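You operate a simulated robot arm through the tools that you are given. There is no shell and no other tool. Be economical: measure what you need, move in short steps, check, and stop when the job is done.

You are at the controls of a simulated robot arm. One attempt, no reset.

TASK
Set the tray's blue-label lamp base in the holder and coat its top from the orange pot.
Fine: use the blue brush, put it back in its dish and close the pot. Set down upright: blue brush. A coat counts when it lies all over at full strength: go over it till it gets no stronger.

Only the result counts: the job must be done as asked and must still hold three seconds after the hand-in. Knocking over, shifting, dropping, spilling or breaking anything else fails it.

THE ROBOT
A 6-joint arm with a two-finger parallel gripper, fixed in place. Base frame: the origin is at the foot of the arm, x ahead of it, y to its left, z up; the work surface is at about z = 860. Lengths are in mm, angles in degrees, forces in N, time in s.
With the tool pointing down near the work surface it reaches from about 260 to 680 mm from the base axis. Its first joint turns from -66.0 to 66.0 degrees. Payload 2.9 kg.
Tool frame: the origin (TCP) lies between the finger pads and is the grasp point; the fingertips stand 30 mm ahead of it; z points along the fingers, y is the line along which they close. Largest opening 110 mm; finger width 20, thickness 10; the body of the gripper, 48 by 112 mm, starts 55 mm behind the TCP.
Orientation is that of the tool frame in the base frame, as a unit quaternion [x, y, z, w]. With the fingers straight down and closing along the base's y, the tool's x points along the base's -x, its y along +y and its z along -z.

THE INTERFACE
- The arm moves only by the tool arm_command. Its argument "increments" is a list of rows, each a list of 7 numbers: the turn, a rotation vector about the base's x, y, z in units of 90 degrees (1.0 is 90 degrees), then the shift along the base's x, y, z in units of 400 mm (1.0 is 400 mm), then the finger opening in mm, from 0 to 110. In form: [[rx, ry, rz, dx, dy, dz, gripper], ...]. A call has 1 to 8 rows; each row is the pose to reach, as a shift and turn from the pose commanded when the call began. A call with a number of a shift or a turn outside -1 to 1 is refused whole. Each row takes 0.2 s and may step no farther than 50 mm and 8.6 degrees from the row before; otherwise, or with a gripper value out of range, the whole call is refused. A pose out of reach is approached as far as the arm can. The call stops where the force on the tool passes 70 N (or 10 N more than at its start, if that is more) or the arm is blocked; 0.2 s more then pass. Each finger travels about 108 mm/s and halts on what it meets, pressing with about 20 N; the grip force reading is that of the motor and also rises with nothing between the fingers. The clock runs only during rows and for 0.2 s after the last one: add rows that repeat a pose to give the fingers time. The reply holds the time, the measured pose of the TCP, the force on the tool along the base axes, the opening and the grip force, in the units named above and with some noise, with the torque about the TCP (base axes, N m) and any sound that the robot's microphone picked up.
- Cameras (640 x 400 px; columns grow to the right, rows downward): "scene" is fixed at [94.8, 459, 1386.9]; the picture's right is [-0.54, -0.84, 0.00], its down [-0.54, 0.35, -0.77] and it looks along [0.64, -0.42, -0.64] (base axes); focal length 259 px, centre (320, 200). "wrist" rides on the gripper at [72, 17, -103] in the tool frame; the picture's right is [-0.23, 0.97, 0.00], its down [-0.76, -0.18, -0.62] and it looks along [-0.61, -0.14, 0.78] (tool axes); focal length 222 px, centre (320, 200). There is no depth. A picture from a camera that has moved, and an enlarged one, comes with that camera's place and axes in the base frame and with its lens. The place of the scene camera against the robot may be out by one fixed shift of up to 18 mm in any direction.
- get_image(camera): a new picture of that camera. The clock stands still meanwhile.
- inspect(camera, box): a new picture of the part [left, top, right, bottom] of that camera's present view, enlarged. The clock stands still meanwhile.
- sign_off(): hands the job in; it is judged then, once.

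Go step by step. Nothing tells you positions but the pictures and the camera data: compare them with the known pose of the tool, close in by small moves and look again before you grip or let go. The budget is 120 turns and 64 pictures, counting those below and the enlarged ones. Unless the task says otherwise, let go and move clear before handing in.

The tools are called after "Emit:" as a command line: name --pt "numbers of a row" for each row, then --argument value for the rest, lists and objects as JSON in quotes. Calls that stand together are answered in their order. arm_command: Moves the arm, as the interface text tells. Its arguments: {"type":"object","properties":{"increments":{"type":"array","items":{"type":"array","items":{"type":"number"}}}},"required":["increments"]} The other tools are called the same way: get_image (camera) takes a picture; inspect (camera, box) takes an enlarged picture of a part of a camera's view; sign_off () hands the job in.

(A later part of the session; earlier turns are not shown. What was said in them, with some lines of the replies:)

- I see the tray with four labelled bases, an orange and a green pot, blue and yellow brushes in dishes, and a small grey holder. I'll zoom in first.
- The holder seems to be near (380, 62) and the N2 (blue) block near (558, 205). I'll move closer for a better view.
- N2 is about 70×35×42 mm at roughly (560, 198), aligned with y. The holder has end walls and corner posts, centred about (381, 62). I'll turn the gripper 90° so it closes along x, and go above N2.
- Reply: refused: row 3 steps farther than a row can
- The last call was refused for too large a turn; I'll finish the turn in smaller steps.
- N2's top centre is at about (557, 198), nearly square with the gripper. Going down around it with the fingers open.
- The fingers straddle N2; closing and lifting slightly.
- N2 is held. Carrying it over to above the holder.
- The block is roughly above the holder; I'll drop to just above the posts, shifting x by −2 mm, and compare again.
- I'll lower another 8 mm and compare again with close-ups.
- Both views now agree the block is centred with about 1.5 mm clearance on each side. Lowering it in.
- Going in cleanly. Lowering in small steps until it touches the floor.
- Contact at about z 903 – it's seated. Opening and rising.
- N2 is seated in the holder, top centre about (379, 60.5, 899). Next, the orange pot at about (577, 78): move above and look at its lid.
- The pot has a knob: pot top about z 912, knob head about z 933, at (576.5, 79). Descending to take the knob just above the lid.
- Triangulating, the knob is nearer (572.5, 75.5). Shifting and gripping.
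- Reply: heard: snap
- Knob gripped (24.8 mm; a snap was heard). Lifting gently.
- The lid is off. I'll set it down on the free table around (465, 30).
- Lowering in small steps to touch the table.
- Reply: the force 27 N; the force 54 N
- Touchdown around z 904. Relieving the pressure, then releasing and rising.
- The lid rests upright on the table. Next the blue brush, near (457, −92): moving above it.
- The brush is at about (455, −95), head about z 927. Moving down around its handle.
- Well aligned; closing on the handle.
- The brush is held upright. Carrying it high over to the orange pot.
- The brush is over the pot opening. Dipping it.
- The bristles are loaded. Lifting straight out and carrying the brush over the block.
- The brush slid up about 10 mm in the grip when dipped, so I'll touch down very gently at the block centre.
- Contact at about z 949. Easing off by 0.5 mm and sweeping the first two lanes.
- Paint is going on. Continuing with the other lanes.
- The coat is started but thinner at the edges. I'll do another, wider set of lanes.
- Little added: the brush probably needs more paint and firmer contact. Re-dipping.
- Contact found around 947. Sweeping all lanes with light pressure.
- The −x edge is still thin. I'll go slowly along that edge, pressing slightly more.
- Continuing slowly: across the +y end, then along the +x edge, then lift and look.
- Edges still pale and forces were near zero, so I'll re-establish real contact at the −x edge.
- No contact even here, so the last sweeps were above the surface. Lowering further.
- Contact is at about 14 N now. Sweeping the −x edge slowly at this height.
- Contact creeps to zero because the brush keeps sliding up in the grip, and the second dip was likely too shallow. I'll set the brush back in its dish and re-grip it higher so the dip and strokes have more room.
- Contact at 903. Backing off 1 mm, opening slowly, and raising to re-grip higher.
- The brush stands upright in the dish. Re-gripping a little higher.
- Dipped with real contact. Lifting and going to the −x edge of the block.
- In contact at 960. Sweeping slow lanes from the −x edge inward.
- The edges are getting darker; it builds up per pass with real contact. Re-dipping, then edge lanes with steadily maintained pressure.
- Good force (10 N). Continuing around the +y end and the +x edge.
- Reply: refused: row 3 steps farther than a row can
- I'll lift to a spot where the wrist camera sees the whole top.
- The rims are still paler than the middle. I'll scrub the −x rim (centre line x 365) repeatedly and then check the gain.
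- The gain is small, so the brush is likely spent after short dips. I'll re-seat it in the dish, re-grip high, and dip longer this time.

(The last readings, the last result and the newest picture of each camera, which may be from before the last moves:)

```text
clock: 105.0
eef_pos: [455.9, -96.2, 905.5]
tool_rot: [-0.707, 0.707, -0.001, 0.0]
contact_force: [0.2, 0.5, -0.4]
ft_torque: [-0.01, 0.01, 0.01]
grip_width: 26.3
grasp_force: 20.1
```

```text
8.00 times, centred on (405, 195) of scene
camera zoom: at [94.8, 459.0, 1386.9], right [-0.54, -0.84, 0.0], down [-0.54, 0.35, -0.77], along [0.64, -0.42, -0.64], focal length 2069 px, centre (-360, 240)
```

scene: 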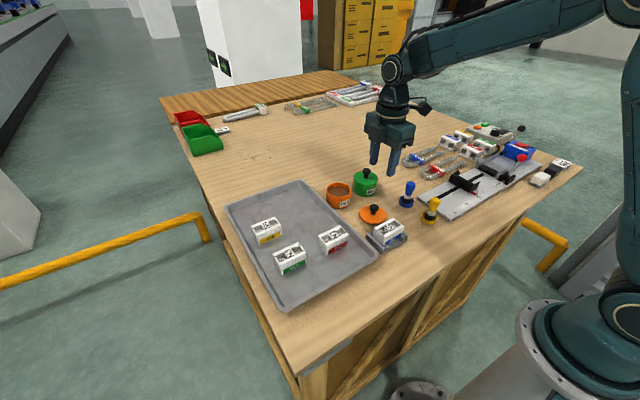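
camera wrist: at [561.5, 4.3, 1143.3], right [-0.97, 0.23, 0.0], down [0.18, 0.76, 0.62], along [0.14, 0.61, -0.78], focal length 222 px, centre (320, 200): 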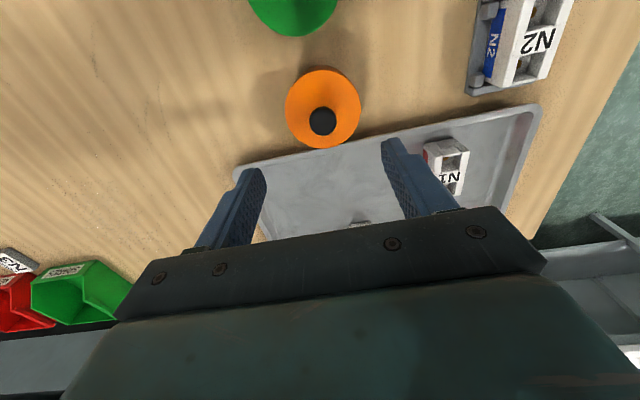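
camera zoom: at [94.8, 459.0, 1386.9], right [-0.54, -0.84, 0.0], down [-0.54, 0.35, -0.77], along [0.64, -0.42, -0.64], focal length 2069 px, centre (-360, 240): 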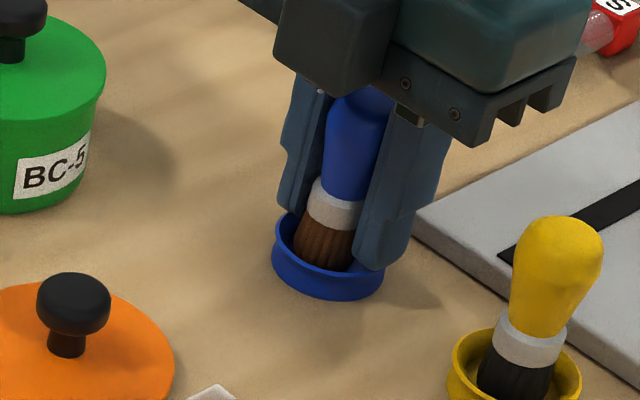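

The brush is upright inside the dish, just above its floor. Releasing and re-gripping higher.

Emit:
arm_command --pt "0 0 0 0 0 -0.002 15" --pt "0 0 0 0 0 -0.002 29" --pt "0 0 0 0 0 -0.002 36" --pt "0 0 0 0 0 0.0 42" --pt "0 0 0 0 0 0.03 45" --pt "0 0 0 0 0 0.06 45" --pt "0 0 0 0 0 0.06 45"

Emit:
inspect --camera "wrist" --box '[220, 60, 420, 240]'

```text
clock: 106.6
eef_pos: [456.5, -97.4, 927.6]
tool_rot: [0.708, -0.706, 0.0, -0.001]
contact_force: [0.2, 0.4, 0.3]
ft_torque: [-0.02, 0.03, 0.0]
grip_width: 45.0
grasp_force: 0.0
```

```text
2.22 times, centred on (320, 150) of wrist
camera zoom: at [440.1, -169.0, 1032.2], right [-0.97, 0.23, 0.0], down [0.18, 0.76, 0.62], along [0.14, 0.61, -0.78], focal length 494 px, centre (320, 311)
```

zoom: 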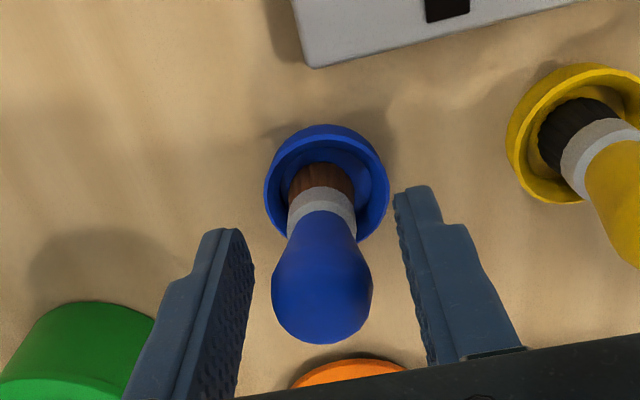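

Standing well. Re-gripping high, then a long dip with a small swirl.

Emit:
arm_command --pt "0 0 0 0 0 0 30" --pt "0 0 0 0 0 0 15" --pt "0 0 0 0 0 0 15" --pt "0 0 0 0 0 0 15"

Emit:
arm_command --pt "0 0 0 0 0 0.03 15" --pt "0 0 0 0 0 0.14 15" --pt "0 0 0 0 0 0.24 15" --pt "0 0 0 0.08 0.08 0.27 15" --pt "0 0 0 0.14 0.17 0.27 15" --pt "0 0 0 0.19 0.26 0.27 15" --pt "0 0 0 0.24 0.34 0.27 15" --pt "0 0 0 0.294 0.4175 0.2 15"

Emit:
arm_command --pt "0 0 0 0 0 -0.1 15" --pt "0 0 0 0 0 -0.135 15" --pt "0 0 0 0 0 -0.1435 15" --pt "0 0 0 0.01 0 -0.1435 15" --pt "0 0 0 0.01 0.01 -0.1435 15" --pt "0 0 0 -0.01 0.01 -0.1435 15" --pt "0 0 0 -0.01 -0.01 -0.1435 15" --pt "0 0 0 0 0 -0.1435 15"

```text
clock: 107.6
eef_pos: [458.2, -96.7, 929.4]
tool_rot: [0.707, -0.707, 0.0, 0.0]
contact_force: [-1.5, -0.5, 2.9]
ft_torque: [-0.01, 0.05, 0.01]
grip_width: 26.4
grasp_force: 20.4
```

```text
clock: 109.4
eef_pos: [571.0, 73.4, 1008.0]
tool_rot: [0.707, -0.707, -0.001, 0.0]
contact_force: [0.0, -1.1, -0.1]
ft_torque: [-0.02, 0.04, 0.02]
grip_width: 26.5
grasp_force: 19.8
```

```text
clock: 111.2
eef_pos: [573.5, 70.2, 950.1]
tool_rot: [-0.707, 0.707, 0.0, -0.001]
contact_force: [-0.6, -1.2, 2.6]
ft_torque: [-0.02, 0.05, -0.02]
grip_width: 26.4
grasp_force: 20.3
```

Emit:
arm_command --pt "0 0 0 0 0 0.07 15" --pt "0 0 0 0 0 0.15 15" --pt "0 0 0 -0.12 0 0.15 15" --pt "0 0 0 -0.24 0 0.15 15" --pt "0 0 0 -0.34 0.01 0.15 15" --pt "0 0 0 -0.44 0.03 0.15 15" --pt "0 0 0 -0.5265 0.05 0.1 15" --pt "0 0 0 -0.5265 0.05 0.0375 15"

Emit:
arm_command --pt "0 0 0 0 0 -0.0025 15" --pt "0 0 0 0 0 -0.005 15" --pt "0 0 0 0 0 -0.005 15"

Emit:
arm_command --pt "0 0 0 0 0 -0.0025 15" --pt "0 0 0 0 0 -0.0025 15"

```text
clock: 113.0
eef_pos: [362.4, 91.4, 964.0]
tool_rot: [0.707, -0.707, -0.001, 0.0]
contact_force: [-0.6, -0.4, -0.9]
ft_torque: [-0.04, 0.0, 0.02]
grip_width: 26.4
grasp_force: 19.9
```

```text
clock: 113.8
eef_pos: [364.0, 91.0, 965.1]
tool_rot: [0.707, -0.707, 0.001, 0.0]
contact_force: [-1.8, -1.5, 5.3]
ft_torque: [-0.09, 0.02, -0.01]
grip_width: 26.3
grasp_force: 19.8
```

```text
clock: 114.4
eef_pos: [363.2, 91.5, 963.2]
tool_rot: [0.707, -0.707, 0.001, -0.001]
contact_force: [-1.7, -0.4, 15.0]
ft_torque: [0.01, -0.02, 0.01]
grip_width: 26.2
grasp_force: 19.8
```

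Contact at 964 as expected. Slow lane down the −x rim, then back slightly inward, reading the force.

Emit:
arm_command --pt "0 0 0 0 -0.02 0 15" --pt "0 0 0 0 -0.04 -0.0005 15" --pt "0 0 0 0 -0.06 -0.001 15" --pt "0 0 0 0 -0.08 -0.0015 15" --pt "0 0 0 0 -0.1 -0.002 15" --pt "0 0 0 0 -0.12 -0.0025 15" --pt "0 0 0 0 -0.14 -0.003 15" --pt "0 0 0 0 -0.16 -0.003 15"

Emit:
arm_command --pt "0 0 0 0.01 0.02 -0.0005 15" --pt "0 0 0 0.01 0.04 -0.0005 15" --pt "0 0 0 0.01 0.06 -0.001 15" --pt "0 0 0 0.01 0.08 -0.001 15" --pt "0 0 0 0.01 0.1 -0.0015 15" --pt "0 0 0 0.01 0.12 -0.002 15" --pt "0 0 0 0.01 0.14 -0.002 15" --pt "0 0 0 0.01 0.165 -0.0025 15"

Emit:
inspect --camera "wrist" --box '[250, 0, 400, 140]'

```text
clock: 116.2
eef_pos: [362.7, 26.5, 961.8]
tool_rot: [-0.707, 0.707, 0.0, -0.001]
contact_force: [0.3, 0.2, -0.4]
ft_torque: [0.03, 0.01, 0.03]
grip_width: 26.0
grasp_force: 20.3
```

```text
clock: 118.0
eef_pos: [367.7, 92.3, 959.9]
tool_rot: [-0.707, 0.707, 0.0, 0.001]
contact_force: [-0.5, -3.6, 12.6]
ft_torque: [-0.26, 0.03, 0.02]
grip_width: 26.4
grasp_force: 19.9
```

```text
2.86 times, centred on (325, 70) of wrist
camera zoom: at [350.9, 21.0, 1064.1], right [-0.97, 0.23, 0.0], down [0.18, 0.76, 0.62], along [0.14, 0.61, -0.78], focal length 635 px, centre (306, 571)
```

zoom: 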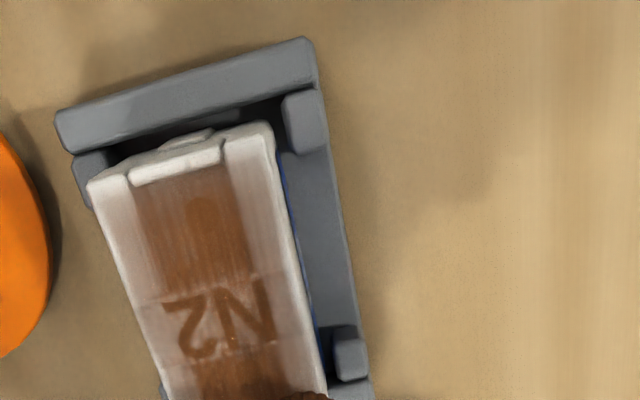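

The raised tag seems to lift the brush off the neighbouring surfaces. I'll work each end zone of the rim separately with its own contact, starting with the +y part of the −x rim, then its −y part.

Emit:
arm_command --pt "0 0 0 0 -0.02 -0.0005 15" --pt "0 0 0 0 -0.045 -0.001 15" --pt "0 0 0 0 -0.02 -0.0015 15" --pt "0 0 0 0 0.005 -0.002 15" --pt "0 0 0 -0.015 0.005 -0.0025 15" --pt "0 0 0 -0.015 -0.02 -0.003 15" --pt "0 0 0 -0.015 -0.045 -0.0035 15" --pt "0 0 0 -0.015 0 -0.004 15"

Emit:
arm_command --pt "0 0 0 0 0 0.02 15" --pt "0 0 0 0.01 -0.1 0.02 15" --pt "0 0 0 0.01 -0.125 0.01 15" --pt "0 0 0 0.01 -0.125 0.0 15" --pt "0 0 0 0.01 -0.125 -0.0025 15" --pt "0 0 0 0.01 -0.145 -0.003 15" --pt "0 0 0 0.01 -0.165 -0.0035 15" --pt "0 0 0 0.01 -0.145 -0.004 15"

Emit:
arm_command --pt "0 0 0 0 0.02 -0.0005 15" --pt "0 0 0 0 0 -0.001 15" --pt "0 0 0 0 -0.02 -0.0015 15" --pt "0 0 0 -0.012 -0.02 -0.002 15" --pt "0 0 0 -0.012 0 -0.0025 15" --pt "0 0 0 -0.012 0.02 -0.003 15" --pt "0 0 0 -0.012 0 -0.0035 15" --pt "0 0 0 -0.012 -0.02 -0.004 15"

```text
clock: 119.8
eef_pos: [361.8, 91.9, 959.4]
tool_rot: [-0.706, 0.708, 0.001, -0.001]
contact_force: [-0.8, -1.7, 6.2]
ft_torque: [-0.11, 0.04, -0.02]
grip_width: 26.2
grasp_force: 20.1
```

```text
clock: 121.6
eef_pos: [365.0, 33.1, 957.9]
tool_rot: [-0.706, 0.708, -0.002, 0.0]
contact_force: [0.8, -4.4, 13.7]
ft_torque: [-0.14, -0.01, 0.01]
grip_width: 26.2
grasp_force: 19.5
```

```text
clock: 123.4
eef_pos: [361.4, 28.0, 956.1]
tool_rot: [0.708, -0.707, -0.001, -0.001]
contact_force: [1.0, 2.9, 12.4]
ft_torque: [0.36, 0.01, -0.02]
grip_width: 26.3
grasp_force: 20.0
```

Solid contact now (12–14 N). Re-dipping and moving to the +x rim.

Emit:
arm_command --pt "0 0 0 0 0 0.1 15" --pt "0 0 0 0.1 0.02 0.13 15" --pt "0 0 0 0.21 0.05 0.13 15" --pt "0 0 0 0.32 0.08 0.13 15" --pt "0 0 0 0.43 0.11 0.13 15" --pt "0 0 0 0.5335 0.11 0.1 15" --pt "0 0 0 0.5335 0.11 0.0 15" --pt "0 0 0 0.5335 0.11 -0.03 15"

Emit:
arm_command --pt "0 0 0 0 0 -0.004 15" --pt "0 0 0 0.01 0 -0.004 15" --pt "0 0 0 0.01 0.01 -0.004 15" --pt "0 0 0 -0.01 0.01 -0.004 15" --pt "0 0 0 -0.01 -0.01 -0.004 15" --pt "0 0 0 0 0 -0.004 15" --pt "0 0 0 0 0 0.06 15" --pt "0 0 0 0 0 0.15 15"

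Emit:
arm_command --pt "0 0 0 -0.12 0 0 15" --pt "0 0 0 -0.24 0.02 0 15" --pt "0 0 0 -0.34 0.04 0 15" --pt "0 0 0 -0.444 0.055 -0.02 15" --pt "0 0 0 -0.444 0.055 -0.09 15" --pt "0 0 0 -0.444 0.055 -0.113 15" --pt "0 0 0 -0.444 0.055 -0.118 15" --pt "0 0 0 -0.444 0.055 -0.12 15"

```text
clock: 125.2
eef_pos: [573.4, 71.9, 943.2]
tool_rot: [-0.706, 0.708, 0.0, 0.0]
contact_force: [-0.3, 0.7, -0.7]
ft_torque: [0.0, 0.04, 0.03]
grip_width: 26.1
grasp_force: 19.6
```

```text
clock: 127.0
eef_pos: [573.4, 70.9, 1001.7]
tool_rot: [0.707, -0.707, -0.001, 0.001]
contact_force: [-0.3, 0.4, -0.8]
ft_torque: [0.01, 0.02, 0.03]
grip_width: 26.2
grasp_force: 20.2
```

```text
clock: 128.8
eef_pos: [396.9, 92.7, 955.8]
tool_rot: [0.707, -0.707, 0.0, -0.002]
contact_force: [0.6, 2.7, 11.2]
ft_torque: [0.15, 0.08, 0.01]
grip_width: 26.4
grasp_force: 20.7
```

Emit:
arm_command --pt "0 0 0 0 -0.02 -0.0005 15" --pt "0 0 0 0 -0.045 -0.001 15" --pt "0 0 0 0 -0.02 -0.0015 15" --pt "0 0 0 0 0.005 -0.002 15" --pt "0 0 0 0.01 0.005 -0.0025 15" --pt "0 0 0 0.01 -0.02 -0.003 15" --pt "0 0 0 0.01 -0.045 -0.0035 15" --pt "0 0 0 0.01 0 -0.004 15"

Emit:
arm_command --pt "0 0 0 0 0 0.02 15" --pt "0 0 0 -0.01 -0.1 0.02 15" --pt "0 0 0 -0.01 -0.125 0.01 15" --pt "0 0 0 -0.01 -0.125 0.0 15" --pt "0 0 0 -0.01 -0.125 -0.0025 15" --pt "0 0 0 -0.01 -0.145 -0.003 15" --pt "0 0 0 -0.01 -0.165 -0.0035 15" --pt "0 0 0 -0.01 -0.145 -0.004 15"

Emit:
arm_command --pt "0 0 0 0 0.02 -0.0005 15" --pt "0 0 0 0 0 -0.001 15" --pt "0 0 0 0 -0.02 -0.0015 15" --pt "0 0 0 0.012 -0.02 -0.002 15" --pt "0 0 0 0.012 0 -0.0025 15" --pt "0 0 0 0.012 0.02 -0.003 15" --pt "0 0 0 0.012 0 -0.0035 15" --pt "0 0 0 0.012 -0.02 -0.004 15"

```text
clock: 130.6
eef_pos: [398.8, 93.7, 955.0]
tool_rot: [-0.706, 0.708, 0.0, 0.0]
contact_force: [0.7, -3.5, 9.9]
ft_torque: [-0.24, -0.03, 0.05]
grip_width: 26.3
grasp_force: 20.5
```

```text
clock: 132.4
eef_pos: [395.4, 33.6, 952.9]
tool_rot: [-0.706, 0.708, -0.001, 0.0]
contact_force: [-1.1, -4.7, 13.1]
ft_torque: [-0.06, 0.01, -0.02]
grip_width: 26.2
grasp_force: 20.0
```

```text
clock: 134.2
eef_pos: [401.0, 28.2, 951.0]
tool_rot: [-0.707, 0.708, -0.001, 0.0]
contact_force: [-0.7, 3.7, 12.6]
ft_torque: [0.3, -0.02, 0.0]
grip_width: 26.4
grasp_force: 20.0
```

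Now across the −y end, then lift and use one picture to judge.

Emit:
arm_command --pt "0 0 0 -0.02 0.005 -0.0005 15" --pt "0 0 0 -0.05 0.005 -0.001 15" --pt "0 0 0 -0.08 0.005 -0.001 15" --pt "0 0 0 -0.05 0.005 -0.0015 15" --pt "0 0 0 -0.02 0.005 -0.0015 15" --pt "0 0 0 -0.02 0.06 0.08 15" --pt "0 0 0 -0.02 0.13 0.13 15" --pt "0 0 0 -0.02 0.18 0.13 15"

Emit:
inspect --camera "wrist" --box '[270, 10, 370, 150]'

```text
clock: 136.0
eef_pos: [391.5, 99.0, 1004.3]
tool_rot: [-0.707, 0.707, 0.001, 0.0]
contact_force: [0.1, -0.9, -0.3]
ft_torque: [0.04, 0.02, 0.03]
grip_width: 26.3
grasp_force: 19.9
```

```text
2.86 times, centred on (320, 80) of wrist
camera zoom: at [375.2, 27.4, 1107.3], right [-0.97, 0.23, 0.0], down [0.18, 0.76, 0.62], along [0.14, 0.61, -0.78], focal length 635 px, centre (320, 543)
```

zoom: 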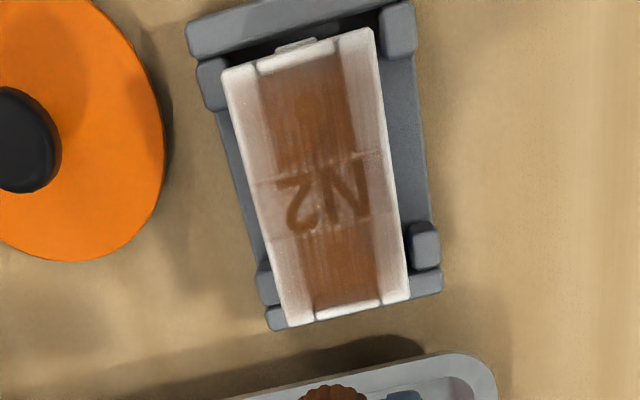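

The rims look almost unchanged after well-loaded, firm strokes, so the coat is near saturation. I'll do one more full dip and a complete coverage pass for insurance.

Emit:
arm_command --pt "0 0 0 0.1 -0.02 0.02 15" --pt "0 0 0 0.21 -0.04 0.02 15" --pt "0 0 0 0.32 -0.06 0.02 15" --pt "0 0 0 0.42 -0.07 0.02 15" --pt "0 0 0 0.452 -0.07 0.0 15" --pt "0 0 0 0.452 -0.07 -0.1 15" --pt "0 0 0 0.452 -0.07 -0.155 15" --pt "0 0 0 0.452 -0.07 -0.1665 15"

Emit:
arm_command --pt "0 0 0 0 0 0 15" --pt "0 0 0 0.01 0 0 15" --pt "0 0 0 0.01 0.01 0 15" --pt "0 0 0 -0.01 0.01 0 15" --pt "0 0 0 -0.01 -0.01 0 15" --pt "0 0 0 0 0 0 15"

Emit:
arm_command --pt "0 0 0 0 0 0.08 15" --pt "0 0 0 0 0 0.16 15" --pt "0 0 0 -0.12 0 0.16 15" --pt "0 0 0 -0.24 0.01 0.16 15" --pt "0 0 0 -0.35 0.03 0.16 15" --pt "0 0 0 -0.46 0.05 0.15 15" --pt "0 0 0 -0.524 0.055 0.1 15" --pt "0 0 0 -0.524 0.055 0.04 15"

Emit:
arm_command --pt "0 0 0 0 0 -0.003 15" --pt "0 0 0 0 0 -0.006 15" --pt "0 0 0 0 0 -0.006 15"

```text
clock: 137.8
eef_pos: [574.3, 71.3, 935.5]
tool_rot: [-0.707, 0.708, 0.001, 0.0]
contact_force: [-1.1, 0.8, -0.1]
ft_torque: [0.02, 0.01, -0.01]
grip_width: 26.3
grasp_force: 20.5
```

```text
clock: 139.2
eef_pos: [573.5, 71.3, 937.9]
tool_rot: [0.708, -0.706, 0.0, 0.0]
contact_force: [-0.5, -0.1, -1.6]
ft_torque: [0.0, 0.03, 0.02]
grip_width: 26.3
grasp_force: 19.5
```

```text
clock: 141.0
eef_pos: [365.5, 93.2, 951.7]
tool_rot: [0.707, -0.707, 0.001, -0.001]
contact_force: [-0.4, 0.0, -0.8]
ft_torque: [-0.01, -0.01, -0.03]
grip_width: 26.3
grasp_force: 20.4
```

```text
clock: 141.8
eef_pos: [363.7, 93.3, 950.8]
tool_rot: [-0.707, 0.707, 0.0, 0.0]
contact_force: [0.4, 0.8, -0.8]
ft_torque: [-0.01, -0.01, -0.04]
grip_width: 26.4
grasp_force: 19.9
```

Emit:
arm_command --pt "0 0 0 0 0 -0.003 15" --pt "0 0 0 0 -0.025 -0.004 15" --pt "0 0 0 0 -0.05 -0.0045 15" --pt "0 0 0 0 -0.025 -0.005 15" --pt "0 0 0 0 0 -0.0055 15" --pt "0 0 0 0 -0.03 -0.006 15" --pt "0 0 0 0 -0.06 -0.0065 15" --pt "0 0 0 0 -0.09 -0.007 15"

Emit:
arm_command --pt "0 0 0 0 -0.03 -0.0005 15" --pt "0 0 0 0 -0.06 -0.002 15" --pt "0 0 0 0 -0.075 -0.003 15" --pt "0 0 0 0 -0.045 -0.0035 15" --pt "0 0 0 0 -0.02 -0.0035 15" --pt "0 0 0 0.02 -0.02 -0.0035 15" --pt "0 0 0 0.02 -0.05 -0.004 15" --pt "0 0 0 0.02 -0.075 -0.0045 15"

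Emit:
arm_command --pt "0 0 0 0.03 0 -0.0005 15" --pt "0 0 0 0.06 0 -0.001 15" --pt "0 0 0 0.06 0.03 -0.0015 15" --pt "0 0 0 0.06 0.055 -0.0015 15" --pt "0 0 0 0.06 0.02 -0.002 15" --pt "0 0 0 0.06 0.0 -0.0025 15" --pt "0 0 0 0.06 0.04 -0.003 15" --pt "0 0 0 0.06 0.08 -0.003 15"

Emit:
arm_command --pt "0 0 0 0 0.03 -0.0005 15" --pt "0 0 0 0 0.06 -0.0015 15" --pt "0 0 0 0 0.085 -0.0025 15" --pt "0 0 0 0 0.05 -0.003 15" --pt "0 0 0 0 0.085 -0.003 15" --pt "0 0 0 -0.03 0.085 -0.003 15" --pt "0 0 0 -0.06 0.085 -0.003 15" --pt "0 0 0 -0.03 0.085 -0.003 15"

```text
clock: 143.6
eef_pos: [363.1, 56.5, 947.2]
tool_rot: [-0.707, 0.707, 0.0, 0.0]
contact_force: [-0.2, 4.2, 10.9]
ft_torque: [0.15, -0.04, 0.03]
grip_width: 26.1
grasp_force: 19.7
```

```text
clock: 145.4
eef_pos: [372.7, 25.7, 946.1]
tool_rot: [0.707, -0.707, 0.001, -0.001]
contact_force: [0.7, 3.1, 9.3]
ft_torque: [0.15, -0.13, 0.02]
grip_width: 26.6
grasp_force: 19.5
```

```text
clock: 147.2
eef_pos: [395.0, 57.7, 943.0]
tool_rot: [0.707, -0.707, 0.0, 0.0]
contact_force: [0.3, -2.9, 8.2]
ft_torque: [-0.2, -0.02, 0.0]
grip_width: 26.5
grasp_force: 19.5
```

```text
clock: 149.0
eef_pos: [383.2, 93.6, 941.8]
tool_rot: [0.708, -0.707, -0.001, 0.001]
contact_force: [0.0, 0.4, 1.9]
ft_torque: [-0.01, 0.03, 0.0]
grip_width: 26.3
grasp_force: 19.8
```

Contact was kept all round. One last middle lane, then back to the dish.

Emit:
arm_command --pt "0 0 0 -0.01 -0.04 0 15" --pt "0 0 0 -0.01 -0.08 0 15" --pt "0 0 0 -0.01 -0.12 0 15" --pt "0 0 0 -0.01 -0.165 0 15" --pt "0 0 0 -0.01 -0.165 0.08 15" --pt "0 0 0 0.05 -0.2 0.16 15" --pt "0 0 0 0.11 -0.3 0.16 15" --pt "0 0 0 0.15 -0.4 0.16 15"

Emit:
arm_command --pt "0 0 0 0.03 -0.0725 0 15" --pt "0 0 0 0.03 -0.0725 -0.1 15" --pt "0 0 0 0.03 -0.0725 -0.19 15" --pt "0 0 0 0.03 -0.0725 -0.235 15" --pt "0 0 0 0.03 -0.0725 -0.243 15" --pt "0 0 0 0.03 -0.0725 -0.243 15"

Emit:
arm_command --pt "0 0 0 0 0 -0.003 15" --pt "0 0 0 0 0 -0.003 15"

```text
clock: 150.8
eef_pos: [446.0, -68.7, 1008.2]
tool_rot: [-0.706, 0.708, 0.001, 0.0]
contact_force: [0.7, -0.9, -0.5]
ft_torque: [0.02, 0.0, 0.01]
grip_width: 26.3
grasp_force: 19.8
```

```text
clock: 152.2
eef_pos: [457.0, -97.3, 910.0]
tool_rot: [-0.707, 0.707, 0.0, 0.0]
contact_force: [-0.4, 0.4, -0.2]
ft_torque: [-0.01, 0.01, -0.04]
grip_width: 26.2
grasp_force: 19.9
```

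```text
clock: 152.8
eef_pos: [456.3, -96.2, 908.7]
tool_rot: [-0.707, 0.707, 0.0, 0.0]
contact_force: [0.4, 0.6, -0.5]
ft_torque: [0.02, 0.01, 0.01]
grip_width: 26.2
grasp_force: 20.1
```

Emit:
arm_command --pt "0 0 0 0 0 -0.003 15" --pt "0 0 0 0 0 -0.003 15"

Emit:
arm_command --pt "0 0 0 0 0 -0.003 15" --pt "0 0 0 0 0 -0.003 15"

Emit:
arm_command --pt "0 0 0 0 0 -0.003 15" --pt "0 0 0 0 0 -0.003 15"

```text
clock: 153.4
eef_pos: [458.5, -96.4, 908.3]
tool_rot: [-0.707, 0.707, 0.001, 0.0]
contact_force: [0.3, -0.3, -0.5]
ft_torque: [-0.02, 0.01, -0.02]
grip_width: 26.2
grasp_force: 19.9
```

```text
clock: 154.0
eef_pos: [457.2, -97.2, 905.8]
tool_rot: [-0.707, 0.708, -0.001, 0.0]
contact_force: [-0.3, 0.3, -0.2]
ft_torque: [-0.02, 0.01, 0.02]
grip_width: 26.2
grasp_force: 20.4
```

```text
clock: 154.6
eef_pos: [455.8, -97.1, 905.7]
tool_rot: [0.707, -0.707, 0.0, 0.0]
contact_force: [0.1, 0.9, -0.4]
ft_torque: [0.0, -0.03, 0.02]
grip_width: 26.1
grasp_force: 20.2
```

Releasing as before at 903.6, then rising well clear.

Emit:
arm_command --pt "0 0 0 0 0 -0.002 15" --pt "0 0 0 0 0 -0.004 15" --pt "0 0 0 0 0 -0.004 29" --pt "0 0 0 0 0 -0.004 36" --pt "0 0 0 0 0 -0.002 43" --pt "0 0 0 0 0 0.05 46" --pt "0 0 0 0 0 0.14 50" --pt "0 0 0 0 0 0.26 50"

Emit:
arm_command --pt "0 0 0 0.01 0.08 0.02 50" --pt "0 0 0 0.02 0.18 0.02 50" --pt "0 0 0 0.025 0.27 0.0 50" --pt "0 0 0 0.025 0.3125 -0.08 50" --pt "0 0 0 0.025 0.3125 -0.17 50" --pt "0 0 0 0.025 0.3125 -0.24 50" --pt "0 0 0 0.025 0.3125 -0.26 50" --pt "0 0 0 0.025 0.3125 -0.263 50"

```text
clock: 156.4
eef_pos: [456.4, -96.1, 1009.5]
tool_rot: [-0.707, 0.707, 0.0, 0.0]
contact_force: [-0.4, 0.0, 0.6]
ft_torque: [0.02, -0.02, 0.01]
grip_width: 50.1
grasp_force: 0.0
```

```text
clock: 158.2
eef_pos: [465.6, 28.6, 904.0]
tool_rot: [0.707, -0.707, 0.0, 0.0]
contact_force: [0.4, -0.3, 0.9]
ft_torque: [0.0, -0.01, 0.01]
grip_width: 50.0
grasp_force: 0.0
```

At the lid's knob, in the pose I left it. Gripping, lifting and carrying it above the pot.

Emit:
arm_command --pt "0 0 0 0 0 0 35" --pt "0 0 0 0 0 0 15" --pt "0 0 0 0 0 0 15" --pt "0 0 0 0 0 0 15"

Emit:
arm_command --pt "0 0 0 0 0 0.06 15" --pt "0 0 0 0 0.02 0.15 15" --pt "0 0 0 0 0.07 0.215 15" --pt "0 0 0 0.08 0.115 0.215 15" --pt "0 0 0 0.18 0.115 0.215 15" --pt "0 0 0 0.269 0.115 0.2 15" --pt "0 0 0 0.269 0.115 0.16 15" --pt "0 0 0 0.269 0.115 0.16 15"

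Emit:
inspect --camera "scene" --box '[310, 150, 430, 225]'

```text
clock: 159.2
eef_pos: [467.1, 29.4, 905.0]
tool_rot: [-0.707, 0.707, 0.0, 0.0]
contact_force: [0.7, -0.1, 0.0]
ft_torque: [0.01, -0.01, -0.02]
grip_width: 24.3
grasp_force: 19.9
```

```text
clock: 161.0
eef_pos: [575.3, 73.1, 967.8]
tool_rot: [0.707, -0.707, -0.001, 0.0]
contact_force: [0.8, -0.4, -0.7]
ft_torque: [0.0, -0.01, -0.01]
grip_width: 24.3
grasp_force: 19.8
```

```text
5.33 times, centred on (370, 188) of scene
camera zoom: at [94.8, 459.0, 1386.9], right [-0.54, -0.84, 0.0], down [-0.54, 0.35, -0.77], along [0.64, -0.42, -0.64], focal length 1379 px, centre (53, 267)
```

zoom: 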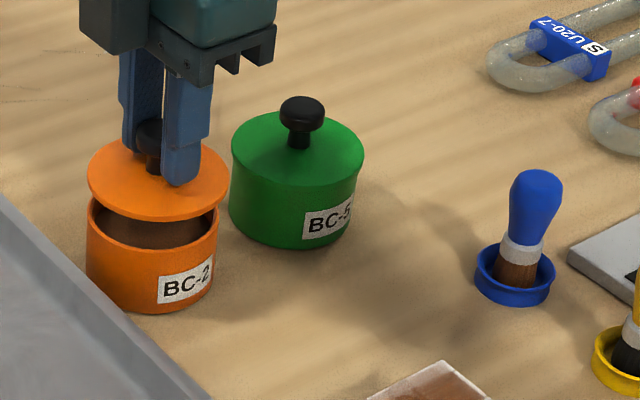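

The brush stands upright in its dish, and the lid is over the pot with about 1 mm offset to correct. Lowering it gently.

Emit:
arm_command --pt "0 0 0 0.0018 0.0025 -0.02 15" --pt "0 0 0 0.0018 0.0025 -0.035 15" --pt "0 0 0 0.0018 0.0025 -0.0425 15" --pt "0 0 0 0.0018 0.0025 -0.0425 15"

Emit:
arm_command --pt "0 0 0 0 0 -0.0025 15" --pt "0 0 0 0 0 -0.005 15" --pt "0 0 0 0 0 -0.005 15"

```text
clock: 162.0
eef_pos: [576.2, 74.8, 951.2]
tool_rot: [-0.707, 0.707, 0.001, 0.0]
contact_force: [-0.2, -0.1, -1.0]
ft_torque: [-0.02, 0.0, -0.01]
grip_width: 24.8
grasp_force: 19.8
```

```text
clock: 162.8
eef_pos: [574.1, 75.8, 948.6]
tool_rot: [-0.707, 0.708, 0.0, 0.0]
contact_force: [-0.1, 0.3, 0.6]
ft_torque: [0.03, 0.01, 0.0]
grip_width: 24.6
grasp_force: 20.1
```

Emit:
arm_command --pt "0 0 0 0 0 -0.0025 15" --pt "0 0 0 0 0 -0.0025 15"

Emit:
arm_command --pt "0 0 0 0 0 -0.0025 15" --pt "0 0 0 0 0 -0.0025 15"

```text
clock: 163.4
eef_pos: [575.2, 76.6, 948.0]
tool_rot: [0.707, -0.707, 0.001, 0.0]
contact_force: [0.6, -0.3, 0.5]
ft_torque: [-0.02, -0.02, -0.06]
grip_width: 24.4
grasp_force: 19.5
```

```text
clock: 164.0
eef_pos: [575.0, 75.2, 946.3]
tool_rot: [-0.707, 0.707, 0.0, 0.0]
contact_force: [0.5, -0.7, -1.4]
ft_torque: [-0.01, -0.06, -0.02]
grip_width: 24.8
grasp_force: 20.3
```

Emit:
arm_command --pt "0 0 0 0 0 -0.0025 15" --pt "0 0 0 0 0 -0.0025 15"

Emit:
arm_command --pt "0 0 0 0 0 -0.0025 15" --pt "0 0 0 0 0 -0.0025 15"

Emit:
arm_command --pt "0 0 0 0 0 -0.0025 15" --pt "0 0 0 0 0 -0.0025 15"

```text
clock: 164.6
eef_pos: [574.8, 74.8, 945.6]
tool_rot: [-0.707, 0.708, 0.001, 0.0]
contact_force: [0.9, -0.5, 0.8]
ft_torque: [-0.02, -0.04, 0.03]
grip_width: 24.4
grasp_force: 20.0
```

```text
clock: 165.2
eef_pos: [574.4, 76.3, 944.9]
tool_rot: [-0.707, 0.707, -0.001, 0.001]
contact_force: [0.5, -1.4, 3.2]
ft_torque: [0.12, 0.03, -0.06]
grip_width: 24.7
grasp_force: 19.2
```

```text
clock: 165.8
eef_pos: [574.2, 76.5, 944.8]
tool_rot: [0.707, -0.707, 0.001, -0.001]
contact_force: [-0.6, -4.0, 16.2]
ft_torque: [0.08, 0.05, -0.02]
grip_width: 24.7
grasp_force: 20.1
```

Contact at about 945, as deep as expected. A slight extra press, listening for a click.

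Emit:
arm_command --pt "0 0 0 0 0 -0.003 15" --pt "0 0 0 0 0 -0.005 15" --pt "0 0 0 0 0 -0.005 15"

```text
clock: 166.6
eef_pos: [573.7, 75.6, 943.8]
tool_rot: [-0.707, 0.707, -0.001, 0.001]
contact_force: [1.1, -1.0, 26.0]
ft_torque: [0.05, 0.17, -0.01]
grip_width: 24.5
grasp_force: 19.6
```

Firmly seated. Relieving the pressure and releasing.

Emit:
arm_command --pt "0 0 0 0 0 0.005 15" --pt "0 0 0 0 0 0.005 28" --pt "0 0 0 0 0 0.005 40" --pt "0 0 0 0 0 0.005 46" --pt "0 0 0 0 0 0.05 50" --pt "0 0 0 0 0 0.09 50" --pt "0 0 0 0 0 0.12 30" --pt "0 0 0 0 0 0.12 5"

Emit:
arm_command --pt "0 0 0 0 0 -0.01 2" --pt "0 0 0 0 0 -0.02 2" --pt "0 0 0 0 0 -0.025 2" --pt "0 0 0 0 0 -0.03 2" --pt "0 0 0 0 0 -0.035 2" --pt "0 0 0 0 0 -0.04 2"

```text
clock: 168.4
eef_pos: [575.8, 75.5, 989.4]
tool_rot: [-0.707, 0.707, 0.0, 0.0]
contact_force: [0.2, -0.2, 0.5]
ft_torque: [0.03, 0.01, 0.01]
grip_width: 4.6
grasp_force: 0.1
heard: snap
```

```text
clock: 169.8
eef_pos: [573.4, 75.9, 973.8]
tool_rot: [0.707, -0.707, 0.001, 0.001]
contact_force: [0.2, -0.5, -0.1]
ft_torque: [-0.02, 0.0, -0.02]
grip_width: 0.0
grasp_force: 20.1
```

A snap was heard on release, so the lid is on. Rising clear and trying a last look.

Emit:
arm_command --pt "0 0 0 0 0 0.1 2" --pt "0 0 0 0 0 0.2 10" --pt "0 0 0 0 0 0.3 20" --pt "0 0 0 -0.05 0 0.38 30" --pt "0 0 0 -0.05 0 0.38 30"

Emit:
inspect --camera "scene" --box '[310, 165, 430, 250]'

```text
clock: 171.0
eef_pos: [552.4, 76.9, 1125.9]
tool_rot: [-0.707, 0.707, 0.0, 0.0]
contact_force: [-0.4, 0.1, 0.6]
ft_torque: [-0.02, 0.0, 0.0]
grip_width: 30.0
grasp_force: 0.0
```

```text
refused: no pictures are left
```

No pictures are left; the arm is clear, so I'm handing in.

Emit:
sign_off

```text
The job is handed in.
```

I handed the job in, but I could not confirm that the coat is at full strength all over.

- **Base:** The blue-label base (N2) sits in the holder.
- **Coat:** Its top was coated from the orange pot over several dips, covering the rims, both ends and the middle. In the last clear picture the side rims were still paler than the middle. They had stopped getting visibly stronger, and I made one more full pass after that without a picture to check it.
- **Brush:** The blue brush stood upright in its dish in the last picture.
- **Pot:** The lid is back on. I heard a snap as I released it, but had no pictures left to look.
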